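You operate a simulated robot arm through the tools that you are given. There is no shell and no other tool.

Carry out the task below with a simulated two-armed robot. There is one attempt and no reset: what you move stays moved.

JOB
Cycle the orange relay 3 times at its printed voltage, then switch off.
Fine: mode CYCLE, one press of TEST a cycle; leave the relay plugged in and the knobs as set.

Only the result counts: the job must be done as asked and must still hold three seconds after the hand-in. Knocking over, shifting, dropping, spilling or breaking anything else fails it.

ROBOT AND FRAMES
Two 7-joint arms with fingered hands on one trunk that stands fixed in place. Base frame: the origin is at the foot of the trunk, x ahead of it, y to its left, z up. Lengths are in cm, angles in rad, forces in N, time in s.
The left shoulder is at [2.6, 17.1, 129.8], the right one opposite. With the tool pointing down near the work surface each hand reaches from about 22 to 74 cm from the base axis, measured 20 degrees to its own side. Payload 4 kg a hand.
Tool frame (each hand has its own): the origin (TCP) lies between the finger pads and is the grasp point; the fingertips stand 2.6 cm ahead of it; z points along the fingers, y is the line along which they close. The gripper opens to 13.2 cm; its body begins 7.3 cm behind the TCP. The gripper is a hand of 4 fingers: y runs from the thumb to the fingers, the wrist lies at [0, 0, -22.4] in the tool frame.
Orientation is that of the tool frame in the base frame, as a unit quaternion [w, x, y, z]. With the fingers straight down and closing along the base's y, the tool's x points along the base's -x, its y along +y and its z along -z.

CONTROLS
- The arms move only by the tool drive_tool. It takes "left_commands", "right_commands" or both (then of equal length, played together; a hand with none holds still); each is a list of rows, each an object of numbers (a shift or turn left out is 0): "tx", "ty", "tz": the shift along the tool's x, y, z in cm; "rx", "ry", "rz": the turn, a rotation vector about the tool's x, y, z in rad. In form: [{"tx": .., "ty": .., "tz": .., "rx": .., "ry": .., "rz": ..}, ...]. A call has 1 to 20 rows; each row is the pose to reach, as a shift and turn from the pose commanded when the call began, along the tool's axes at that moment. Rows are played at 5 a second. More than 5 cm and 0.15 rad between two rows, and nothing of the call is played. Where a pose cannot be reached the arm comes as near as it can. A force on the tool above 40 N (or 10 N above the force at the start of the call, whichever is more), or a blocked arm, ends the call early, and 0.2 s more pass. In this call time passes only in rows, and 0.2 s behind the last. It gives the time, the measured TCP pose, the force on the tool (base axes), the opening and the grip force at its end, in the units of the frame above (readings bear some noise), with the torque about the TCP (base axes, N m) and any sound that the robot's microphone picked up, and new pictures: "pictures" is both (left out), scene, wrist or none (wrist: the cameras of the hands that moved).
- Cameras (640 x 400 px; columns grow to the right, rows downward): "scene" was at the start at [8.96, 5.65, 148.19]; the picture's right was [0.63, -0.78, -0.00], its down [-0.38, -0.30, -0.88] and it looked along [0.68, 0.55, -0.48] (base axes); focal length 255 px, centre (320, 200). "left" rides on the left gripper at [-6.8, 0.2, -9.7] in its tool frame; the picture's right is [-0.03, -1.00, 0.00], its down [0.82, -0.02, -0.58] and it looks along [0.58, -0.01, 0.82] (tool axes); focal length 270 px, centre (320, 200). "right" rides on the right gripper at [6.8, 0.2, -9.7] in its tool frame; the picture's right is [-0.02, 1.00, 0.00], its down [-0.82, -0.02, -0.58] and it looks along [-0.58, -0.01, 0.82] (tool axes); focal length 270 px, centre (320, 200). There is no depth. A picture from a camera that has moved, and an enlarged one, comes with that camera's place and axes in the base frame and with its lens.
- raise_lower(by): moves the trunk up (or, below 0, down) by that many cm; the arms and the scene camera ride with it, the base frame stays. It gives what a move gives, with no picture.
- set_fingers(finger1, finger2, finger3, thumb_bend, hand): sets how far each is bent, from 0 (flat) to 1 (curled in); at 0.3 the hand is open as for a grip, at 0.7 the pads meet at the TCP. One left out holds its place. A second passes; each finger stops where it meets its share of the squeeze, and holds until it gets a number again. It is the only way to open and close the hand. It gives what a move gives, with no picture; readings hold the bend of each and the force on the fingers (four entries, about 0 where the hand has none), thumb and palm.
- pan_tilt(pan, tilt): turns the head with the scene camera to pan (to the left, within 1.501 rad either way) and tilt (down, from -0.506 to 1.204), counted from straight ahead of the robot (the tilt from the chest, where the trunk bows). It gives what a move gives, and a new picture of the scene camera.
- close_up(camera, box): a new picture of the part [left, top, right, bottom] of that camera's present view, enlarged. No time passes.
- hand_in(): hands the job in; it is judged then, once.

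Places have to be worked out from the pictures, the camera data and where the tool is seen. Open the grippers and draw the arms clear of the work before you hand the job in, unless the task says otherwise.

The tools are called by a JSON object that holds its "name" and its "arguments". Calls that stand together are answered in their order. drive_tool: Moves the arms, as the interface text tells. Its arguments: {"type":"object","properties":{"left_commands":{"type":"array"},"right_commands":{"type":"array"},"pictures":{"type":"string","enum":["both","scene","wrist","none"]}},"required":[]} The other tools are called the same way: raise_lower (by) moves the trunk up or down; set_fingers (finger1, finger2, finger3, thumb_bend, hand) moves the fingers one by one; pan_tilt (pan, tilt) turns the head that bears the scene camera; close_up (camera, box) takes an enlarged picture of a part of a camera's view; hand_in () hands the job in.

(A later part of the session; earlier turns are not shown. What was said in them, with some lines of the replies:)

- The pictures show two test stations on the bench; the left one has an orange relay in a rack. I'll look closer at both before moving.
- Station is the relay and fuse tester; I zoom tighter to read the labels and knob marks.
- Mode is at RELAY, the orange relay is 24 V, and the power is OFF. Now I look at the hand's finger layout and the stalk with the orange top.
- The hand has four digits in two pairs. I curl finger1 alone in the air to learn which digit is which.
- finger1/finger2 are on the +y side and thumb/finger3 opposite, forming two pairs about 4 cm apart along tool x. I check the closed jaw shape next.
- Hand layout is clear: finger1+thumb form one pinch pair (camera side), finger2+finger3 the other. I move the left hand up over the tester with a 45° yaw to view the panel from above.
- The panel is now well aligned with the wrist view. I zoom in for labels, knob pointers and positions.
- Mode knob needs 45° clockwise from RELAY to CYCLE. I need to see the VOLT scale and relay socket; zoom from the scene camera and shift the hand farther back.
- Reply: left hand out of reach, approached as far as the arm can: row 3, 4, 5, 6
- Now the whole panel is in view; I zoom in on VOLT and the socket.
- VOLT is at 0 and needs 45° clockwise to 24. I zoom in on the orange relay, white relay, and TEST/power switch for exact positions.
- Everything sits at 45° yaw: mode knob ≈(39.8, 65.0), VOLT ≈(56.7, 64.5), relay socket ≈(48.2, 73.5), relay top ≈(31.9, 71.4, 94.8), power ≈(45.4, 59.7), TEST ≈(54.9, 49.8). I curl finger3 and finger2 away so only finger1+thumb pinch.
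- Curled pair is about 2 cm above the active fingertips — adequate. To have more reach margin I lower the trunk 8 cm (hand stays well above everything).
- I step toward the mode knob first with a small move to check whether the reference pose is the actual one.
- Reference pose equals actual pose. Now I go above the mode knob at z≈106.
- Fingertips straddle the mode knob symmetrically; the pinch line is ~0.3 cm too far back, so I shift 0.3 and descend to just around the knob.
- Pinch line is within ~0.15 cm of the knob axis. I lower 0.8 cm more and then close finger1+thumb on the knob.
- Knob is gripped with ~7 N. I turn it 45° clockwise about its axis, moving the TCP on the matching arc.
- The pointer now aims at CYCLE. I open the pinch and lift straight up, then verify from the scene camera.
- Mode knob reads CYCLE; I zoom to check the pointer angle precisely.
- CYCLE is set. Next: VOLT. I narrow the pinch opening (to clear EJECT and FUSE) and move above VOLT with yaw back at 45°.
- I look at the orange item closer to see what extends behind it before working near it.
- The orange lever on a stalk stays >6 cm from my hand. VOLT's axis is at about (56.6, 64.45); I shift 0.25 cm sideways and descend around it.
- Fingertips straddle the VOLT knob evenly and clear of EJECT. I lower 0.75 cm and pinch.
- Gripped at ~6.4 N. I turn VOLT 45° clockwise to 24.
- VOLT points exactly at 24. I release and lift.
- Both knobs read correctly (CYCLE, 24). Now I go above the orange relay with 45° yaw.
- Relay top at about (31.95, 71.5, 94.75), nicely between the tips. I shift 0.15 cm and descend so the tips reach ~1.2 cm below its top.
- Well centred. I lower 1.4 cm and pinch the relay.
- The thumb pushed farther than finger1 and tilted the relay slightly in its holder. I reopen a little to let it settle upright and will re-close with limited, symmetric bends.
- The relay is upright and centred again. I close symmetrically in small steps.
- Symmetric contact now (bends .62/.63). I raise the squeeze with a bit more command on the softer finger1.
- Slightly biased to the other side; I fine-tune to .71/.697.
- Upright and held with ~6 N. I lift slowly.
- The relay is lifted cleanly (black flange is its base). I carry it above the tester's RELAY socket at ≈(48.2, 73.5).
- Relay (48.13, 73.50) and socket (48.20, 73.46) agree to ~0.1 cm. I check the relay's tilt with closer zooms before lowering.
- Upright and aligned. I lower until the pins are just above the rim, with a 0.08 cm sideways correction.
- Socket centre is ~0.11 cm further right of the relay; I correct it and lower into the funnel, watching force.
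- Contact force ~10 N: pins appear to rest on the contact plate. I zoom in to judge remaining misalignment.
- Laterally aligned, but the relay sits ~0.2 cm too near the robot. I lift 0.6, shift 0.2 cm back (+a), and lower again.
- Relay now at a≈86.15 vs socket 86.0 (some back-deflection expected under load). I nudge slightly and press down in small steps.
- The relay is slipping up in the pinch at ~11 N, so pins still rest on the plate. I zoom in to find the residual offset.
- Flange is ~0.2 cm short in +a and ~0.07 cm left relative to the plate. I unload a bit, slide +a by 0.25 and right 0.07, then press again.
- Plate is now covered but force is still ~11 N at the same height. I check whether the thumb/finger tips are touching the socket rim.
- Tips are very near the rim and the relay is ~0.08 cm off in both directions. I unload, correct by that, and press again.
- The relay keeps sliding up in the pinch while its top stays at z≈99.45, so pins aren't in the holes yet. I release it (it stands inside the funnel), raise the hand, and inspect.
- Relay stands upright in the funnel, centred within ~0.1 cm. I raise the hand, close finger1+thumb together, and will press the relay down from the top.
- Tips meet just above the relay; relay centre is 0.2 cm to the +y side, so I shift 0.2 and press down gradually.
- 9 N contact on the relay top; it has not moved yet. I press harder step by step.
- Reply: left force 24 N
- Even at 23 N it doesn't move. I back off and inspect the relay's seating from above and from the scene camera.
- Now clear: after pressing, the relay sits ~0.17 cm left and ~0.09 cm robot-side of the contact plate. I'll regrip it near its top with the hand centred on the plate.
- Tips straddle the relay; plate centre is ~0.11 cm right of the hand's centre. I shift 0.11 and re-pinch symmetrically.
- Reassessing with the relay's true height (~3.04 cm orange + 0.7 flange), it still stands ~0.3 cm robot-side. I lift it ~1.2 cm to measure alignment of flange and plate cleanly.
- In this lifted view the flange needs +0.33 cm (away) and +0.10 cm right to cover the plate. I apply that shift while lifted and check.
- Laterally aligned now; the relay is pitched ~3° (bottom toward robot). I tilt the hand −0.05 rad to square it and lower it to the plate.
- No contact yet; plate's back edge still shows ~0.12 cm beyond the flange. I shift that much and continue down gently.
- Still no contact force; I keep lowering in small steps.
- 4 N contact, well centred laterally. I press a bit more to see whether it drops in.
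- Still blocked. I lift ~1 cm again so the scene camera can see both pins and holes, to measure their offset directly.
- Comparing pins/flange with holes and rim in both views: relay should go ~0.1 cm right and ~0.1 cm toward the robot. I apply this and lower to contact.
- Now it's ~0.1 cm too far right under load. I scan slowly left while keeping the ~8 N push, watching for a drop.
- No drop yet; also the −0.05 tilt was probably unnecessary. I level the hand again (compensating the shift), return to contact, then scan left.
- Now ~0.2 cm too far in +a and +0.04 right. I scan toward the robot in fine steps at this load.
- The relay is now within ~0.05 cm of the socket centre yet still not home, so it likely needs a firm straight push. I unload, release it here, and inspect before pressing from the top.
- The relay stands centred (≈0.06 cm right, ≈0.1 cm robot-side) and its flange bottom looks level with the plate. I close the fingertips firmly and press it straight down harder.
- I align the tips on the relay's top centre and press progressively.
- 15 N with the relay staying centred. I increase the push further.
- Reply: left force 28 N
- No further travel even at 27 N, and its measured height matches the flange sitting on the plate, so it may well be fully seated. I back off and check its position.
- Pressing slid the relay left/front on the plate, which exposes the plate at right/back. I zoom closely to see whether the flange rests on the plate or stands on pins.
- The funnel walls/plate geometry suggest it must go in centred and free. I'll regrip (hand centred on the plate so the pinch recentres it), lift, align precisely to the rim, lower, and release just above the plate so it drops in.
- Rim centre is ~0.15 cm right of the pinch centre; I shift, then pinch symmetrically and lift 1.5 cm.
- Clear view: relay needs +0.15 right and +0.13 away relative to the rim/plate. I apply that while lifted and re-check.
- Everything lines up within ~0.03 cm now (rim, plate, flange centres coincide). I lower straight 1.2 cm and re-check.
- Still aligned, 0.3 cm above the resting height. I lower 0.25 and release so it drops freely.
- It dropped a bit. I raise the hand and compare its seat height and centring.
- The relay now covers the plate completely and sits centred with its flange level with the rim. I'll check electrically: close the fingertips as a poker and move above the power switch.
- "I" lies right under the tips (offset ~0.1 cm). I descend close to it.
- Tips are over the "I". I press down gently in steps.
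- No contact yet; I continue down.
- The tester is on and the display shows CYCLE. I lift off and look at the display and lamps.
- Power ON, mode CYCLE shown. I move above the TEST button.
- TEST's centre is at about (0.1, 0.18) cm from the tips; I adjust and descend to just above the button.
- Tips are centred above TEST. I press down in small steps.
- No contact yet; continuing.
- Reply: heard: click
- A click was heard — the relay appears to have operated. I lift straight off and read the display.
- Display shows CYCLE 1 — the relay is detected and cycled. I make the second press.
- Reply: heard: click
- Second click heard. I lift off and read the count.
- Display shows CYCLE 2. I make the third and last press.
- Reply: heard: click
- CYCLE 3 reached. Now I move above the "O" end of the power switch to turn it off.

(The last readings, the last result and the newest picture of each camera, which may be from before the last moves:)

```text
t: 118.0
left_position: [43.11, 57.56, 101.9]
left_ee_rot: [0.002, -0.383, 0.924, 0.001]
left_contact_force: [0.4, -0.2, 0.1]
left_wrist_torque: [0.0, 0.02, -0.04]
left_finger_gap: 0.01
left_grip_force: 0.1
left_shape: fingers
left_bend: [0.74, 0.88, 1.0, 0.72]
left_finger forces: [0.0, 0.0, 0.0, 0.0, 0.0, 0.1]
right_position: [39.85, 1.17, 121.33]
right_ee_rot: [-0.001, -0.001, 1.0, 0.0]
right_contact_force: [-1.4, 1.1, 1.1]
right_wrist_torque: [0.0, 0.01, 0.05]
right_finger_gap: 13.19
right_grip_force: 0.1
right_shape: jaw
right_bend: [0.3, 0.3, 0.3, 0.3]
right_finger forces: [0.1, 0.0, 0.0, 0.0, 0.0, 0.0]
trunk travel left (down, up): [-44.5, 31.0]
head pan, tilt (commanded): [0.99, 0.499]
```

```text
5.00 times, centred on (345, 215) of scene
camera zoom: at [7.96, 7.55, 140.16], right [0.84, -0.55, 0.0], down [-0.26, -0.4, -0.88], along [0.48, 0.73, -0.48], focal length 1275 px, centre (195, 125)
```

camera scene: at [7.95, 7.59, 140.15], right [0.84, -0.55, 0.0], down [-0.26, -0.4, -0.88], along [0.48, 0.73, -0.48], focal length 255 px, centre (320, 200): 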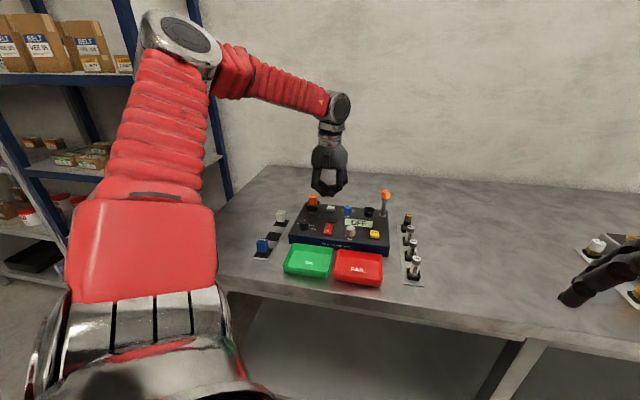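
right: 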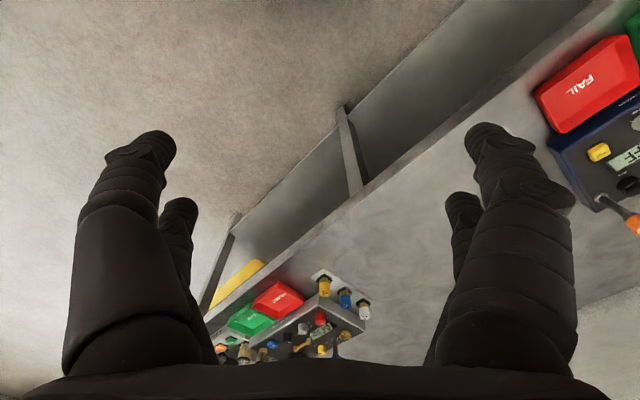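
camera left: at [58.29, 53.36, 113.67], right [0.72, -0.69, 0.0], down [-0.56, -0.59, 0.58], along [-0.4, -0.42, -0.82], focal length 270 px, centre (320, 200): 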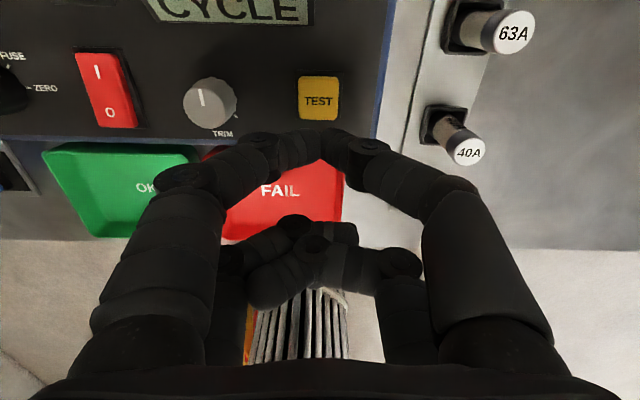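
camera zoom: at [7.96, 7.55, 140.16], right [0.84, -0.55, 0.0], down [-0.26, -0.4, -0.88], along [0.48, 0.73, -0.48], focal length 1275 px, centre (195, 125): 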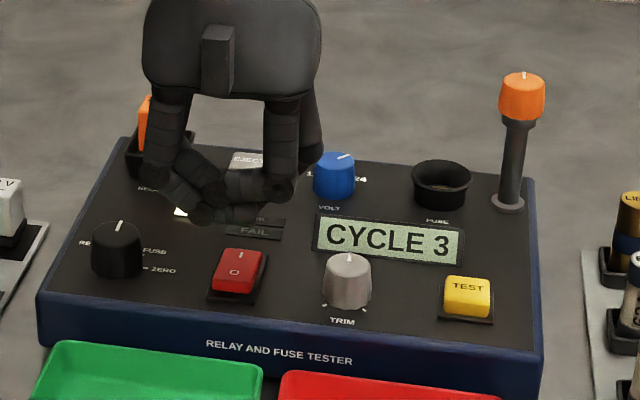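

"O" is nearly under the tips; I shift 0.45 cm toward the near end and press.

{"name": "drive_tool", "arguments": {"left_commands": [{"tx": 0.45, "tz": 1.5}, {"tx": 0.45, "tz": 2.8}, {"tx": 0.45, "tz": 3.3}, {"tx": 0.45, "tz": 3.6}, {"tx": 0.45, "tz": 3.6}], "pictures": "none"}}

{"name": "close_up", "arguments": {"camera": "scene", "box": [285, 175, 405, 255]}}

```text
t: 119.2
left_position: [42.9, 57.28, 98.31]
left_ee_rot: [0.002, -0.383, 0.924, 0.0]
left_contact_force: [-0.5, -0.4, 0.8]
left_wrist_torque: [0.01, -0.01, 0.02]
left_finger_gap: 0.0
left_grip_force: 0.0
left_shape: fingers
left_bend: [0.74, 0.88, 1.0, 0.72]
left_finger forces: [0.1, 0.0, 0.0, 0.1, 0.0, 0.0]
right_position: [39.86, 1.17, 121.33]
right_ee_rot: [-0.001, 0.0, 1.0, 0.0]
right_contact_force: [0.3, 0.2, 0.2]
right_wrist_torque: [0.01, 0.0, 0.0]
right_finger_gap: 13.16
right_grip_force: 0.2
right_shape: jaw
right_bend: [0.3, 0.3, 0.3, 0.3]
right_finger forces: [0.1, 0.0, 0.0, 0.0, 0.0, 0.0]
trunk travel left (down, up): [-44.5, 31.0]
head pan, tilt (commanded): [0.99, 0.499]
```

```text
5.00 times, centred on (345, 215) of scene
camera zoom: at [7.93, 7.56, 140.16], right [0.84, -0.55, 0.0], down [-0.26, -0.4, -0.88], along [0.48, 0.73, -0.48], focal length 1275 px, centre (195, 125)
```

zoom: 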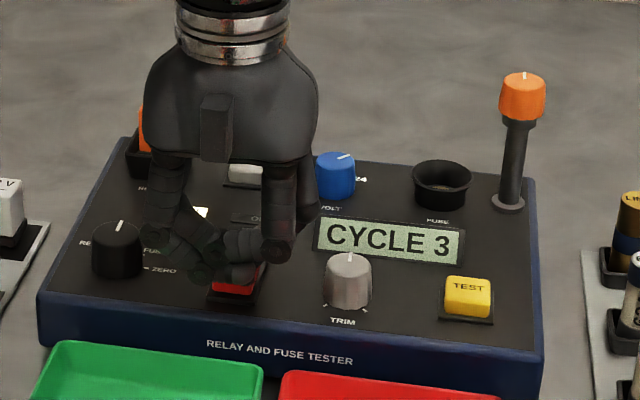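

Just at contact. I press a little more.

{"name": "drive_tool", "arguments": {"left_commands": [{"tz": 0.2}, {"tz": 0.4}, {"tz": 0.4}], "pictures": "none"}}

{"name": "close_up", "arguments": {"camera": "scene", "box": [285, 175, 405, 255]}}

```text
t: 120.0
left_position: [42.78, 57.21, 98.07]
left_ee_rot: [0.002, -0.383, 0.924, 0.0]
left_contact_force: [0.4, -0.2, 2.6]
left_wrist_torque: [0.06, -0.08, 0.01]
left_finger_gap: 0.0
left_grip_force: 0.1
left_shape: fingers
left_bend: [0.74, 0.88, 1.0, 0.73]
left_finger forces: [0.0, 0.0, 0.0, 0.0, 0.0, 0.0]
right_position: [39.77, 1.14, 121.48]
right_ee_rot: [-0.001, 0.0, 1.0, 0.0]
right_contact_force: [-0.5, 0.4, -0.4]
right_wrist_torque: [-0.01, 0.0, 0.01]
right_finger_gap: 13.19
right_grip_force: 0.0
right_shape: jaw
right_bend: [0.3, 0.3, 0.3, 0.3]
right_finger forces: [0.1, 0.0, 0.1, 0.0, 0.1, 0.0]
trunk travel left (down, up): [-44.5, 31.0]
head pan, tilt (commanded): [0.99, 0.499]
```

```text
5.00 times, centred on (345, 215) of scene
camera zoom: at [7.91, 7.54, 140.16], right [0.84, -0.55, 0.0], down [-0.26, -0.4, -0.88], along [0.48, 0.73, -0.48], focal length 1275 px, centre (195, 125)
```

zoom: 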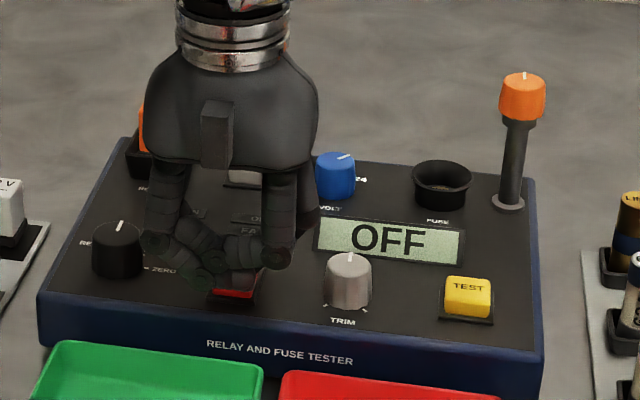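

Display reads OFF. I lift straight up and draw the arm back clear, then check everything.

{"name": "drive_tool", "arguments": {"left_commands": [{"tz": -0.5}, {"tz": -2}, {"tz": -5}, {"tz": -9}, {"tz": -13}, {"tz": -17}, {"tz": -20}, {"tz": -20}], "pictures": "none"}}

{"name": "set_fingers", "arguments": {"hand": "left", "finger1": 0.3, "finger2": 0.3, "finger3": 0.3, "thumb_bend": 0.3}}

{"name": "close_up", "arguments": {"camera": "scene", "box": [255, 170, 435, 290]}}

{"name": "close_up", "arguments": {"camera": "scene", "box": [290, 185, 350, 235]}}

```text
t: 121.8
left_position: [42.81, 57.21, 117.95]
left_ee_rot: [0.001, -0.382, 0.924, 0.0]
left_contact_force: [-0.6, 0.0, 0.0]
left_wrist_torque: [0.0, 0.01, 0.03]
left_finger_gap: 0.0
left_grip_force: 0.1
left_shape: fingers
left_bend: [0.74, 0.88, 1.0, 0.72]
left_finger forces: [0.1, 0.1, 0.0, 0.0, 0.0, 0.0]
right_position: [39.92, 1.15, 121.28]
right_ee_rot: [-0.001, 0.0, 1.0, 0.0]
right_contact_force: [0.4, 0.1, 1.0]
right_wrist_torque: [0.0, -0.06, 0.01]
right_finger_gap: 13.2
right_grip_force: 0.0
right_shape: jaw
right_bend: [0.3, 0.3, 0.3, 0.3]
right_finger forces: [0.0, 0.0, 0.0, 0.1, 0.0, 0.0]
trunk travel left (down, up): [-44.5, 31.0]
head pan, tilt (commanded): [0.99, 0.499]
```

```text
t: 122.8
left_position: [42.69, 57.2, 117.97]
left_ee_rot: [0.0, -0.382, 0.924, 0.0]
left_contact_force: [0.7, -0.9, 0.2]
left_wrist_torque: [0.01, 0.0, 0.01]
left_finger_gap: 13.25
left_grip_force: 0.0
left_shape: fingers
left_bend: [0.3, 0.3, 0.3, 0.3]
left_finger forces: [0.0, 0.0, 0.0, 0.0, 0.0, 0.0]
right_position: [39.9, 1.15, 121.34]
right_ee_rot: [0.0, 0.0, 1.0, 0.0]
right_contact_force: [0.1, 0.3, 0.4]
right_wrist_torque: [0.0, -0.02, 0.02]
right_finger_gap: 13.16
right_grip_force: 0.2
right_shape: jaw
right_bend: [0.3, 0.3, 0.3, 0.3]
right_finger forces: [0.0, 0.0, 0.0, 0.1, 0.0, 0.0]
trunk travel left (down, up): [-44.5, 31.0]
head pan, tilt (commanded): [0.99, 0.499]
```

```text
3.33 times, centred on (345, 230) of scene
camera zoom: at [7.93, 7.56, 140.16], right [0.84, -0.55, 0.0], down [-0.26, -0.4, -0.88], along [0.48, 0.73, -0.48], focal length 850 px, centre (237, 100)
```

zoom: 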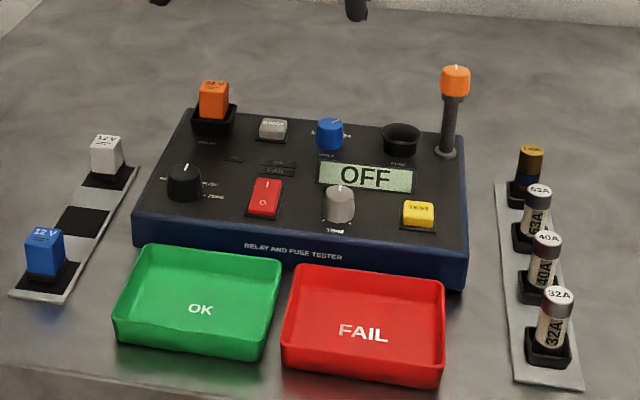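

```text
8.00 times, centred on (320, 210) of scene
camera zoom: at [7.93, 7.56, 140.16], right [0.84, -0.55, 0.0], down [-0.26, -0.4, -0.88], along [0.48, 0.73, -0.48], focal length 2041 px, centre (320, 120)
```

zoom: 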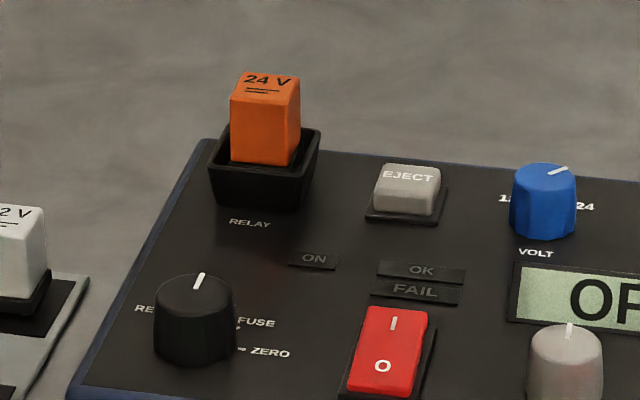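

Power is OFF, knobs remain at CYCLE and 24, relay plugged in, nothing else moved. I draw the arm back from the work before handing in.

{"name": "drive_tool", "arguments": {"left_commands": [{"tx": 3, "tz": -1.5}, {"tx": 6, "tz": -3}, {"tx": 9, "tz": -4.5}, {"tx": 12, "tz": -6}, {"tx": 15, "tz": -7.5}, {"tx": 15, "tz": -7.5}], "pictures": "scene"}}

{"name": "close_up", "arguments": {"camera": "scene", "box": [255, 170, 435, 290]}}

```text
t: 124.2
left_position: [32.2, 46.56, 125.37]
left_ee_rot: [-0.001, -0.382, 0.924, 0.002]
left_contact_force: [0.2, 0.2, -0.6]
left_wrist_torque: [-0.05, 0.0, 0.01]
left_finger_gap: 13.25
left_grip_force: 0.1
left_shape: fingers
left_bend: [0.3, 0.3, 0.3, 0.3]
left_finger forces: [0.0, 0.0, 0.0, 0.1, 0.0, 0.0]
right_position: [39.8, 1.18, 121.32]
right_ee_rot: [-0.001, 0.0, 1.0, -0.001]
right_contact_force: [0.5, -0.5, -0.5]
right_wrist_torque: [-0.01, 0.0, 0.0]
right_finger_gap: 13.21
right_grip_force: 0.0
right_shape: jaw
right_bend: [0.3, 0.3, 0.3, 0.3]
right_finger forces: [0.0, 0.0, 0.1, 0.1, 0.0, 0.0]
trunk travel left (down, up): [-44.5, 31.0]
head pan, tilt (commanded): [0.99, 0.499]
camera scene: at [7.98, 7.6, 140.15], right [0.84, -0.55, 0.0], down [-0.26, -0.4, -0.88], along [0.48, 0.73, -0.48], focal length 255 px, centre (320, 200)
```

scene: 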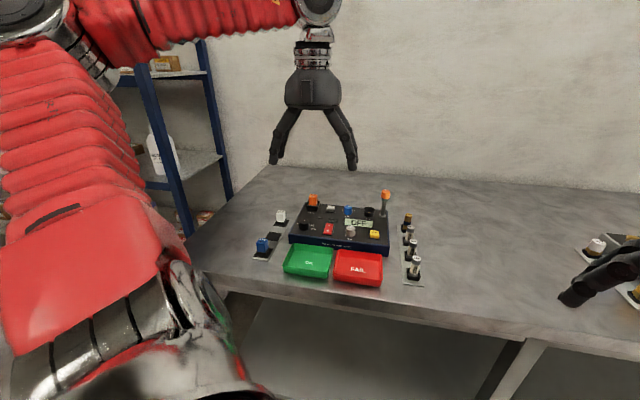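

```text
3.33 times, centred on (345, 230) of scene
camera zoom: at [7.98, 7.6, 140.15], right [0.84, -0.55, 0.0], down [-0.26, -0.4, -0.88], along [0.48, 0.73, -0.48], focal length 850 px, centre (237, 100)
```

zoom: 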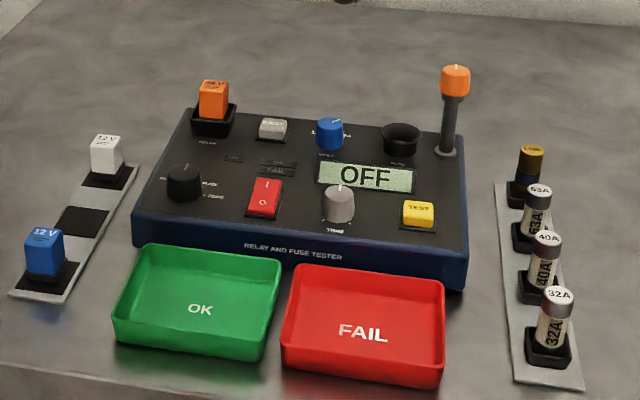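

The tester is off after three counted cycles, the orange relay remains plugged in, the knobs are as set, and the hand is open and clear. I hand in the job.

{"name": "hand_in", "arguments": {}}

```text
The job is handed in.
```

I cycled the orange relay three times at its printed 24 V in CYCLE mode, then switched the tester off. The display counted CYCLE 1, 2 and 3, with one press of TEST for each, and read OFF after the switch-off.

The relay is still plugged in, with the mode knob at CYCLE and VOLT at 24. In the final pictures nothing else had moved, and the left hand was open and drawn back before I handed in.

Seating the relay took several tries. It slid around in the RELAY socket when pressed down, so I lifted it, lined it up and let it drop in. It never felt latched, but the tester counted all three cycles.
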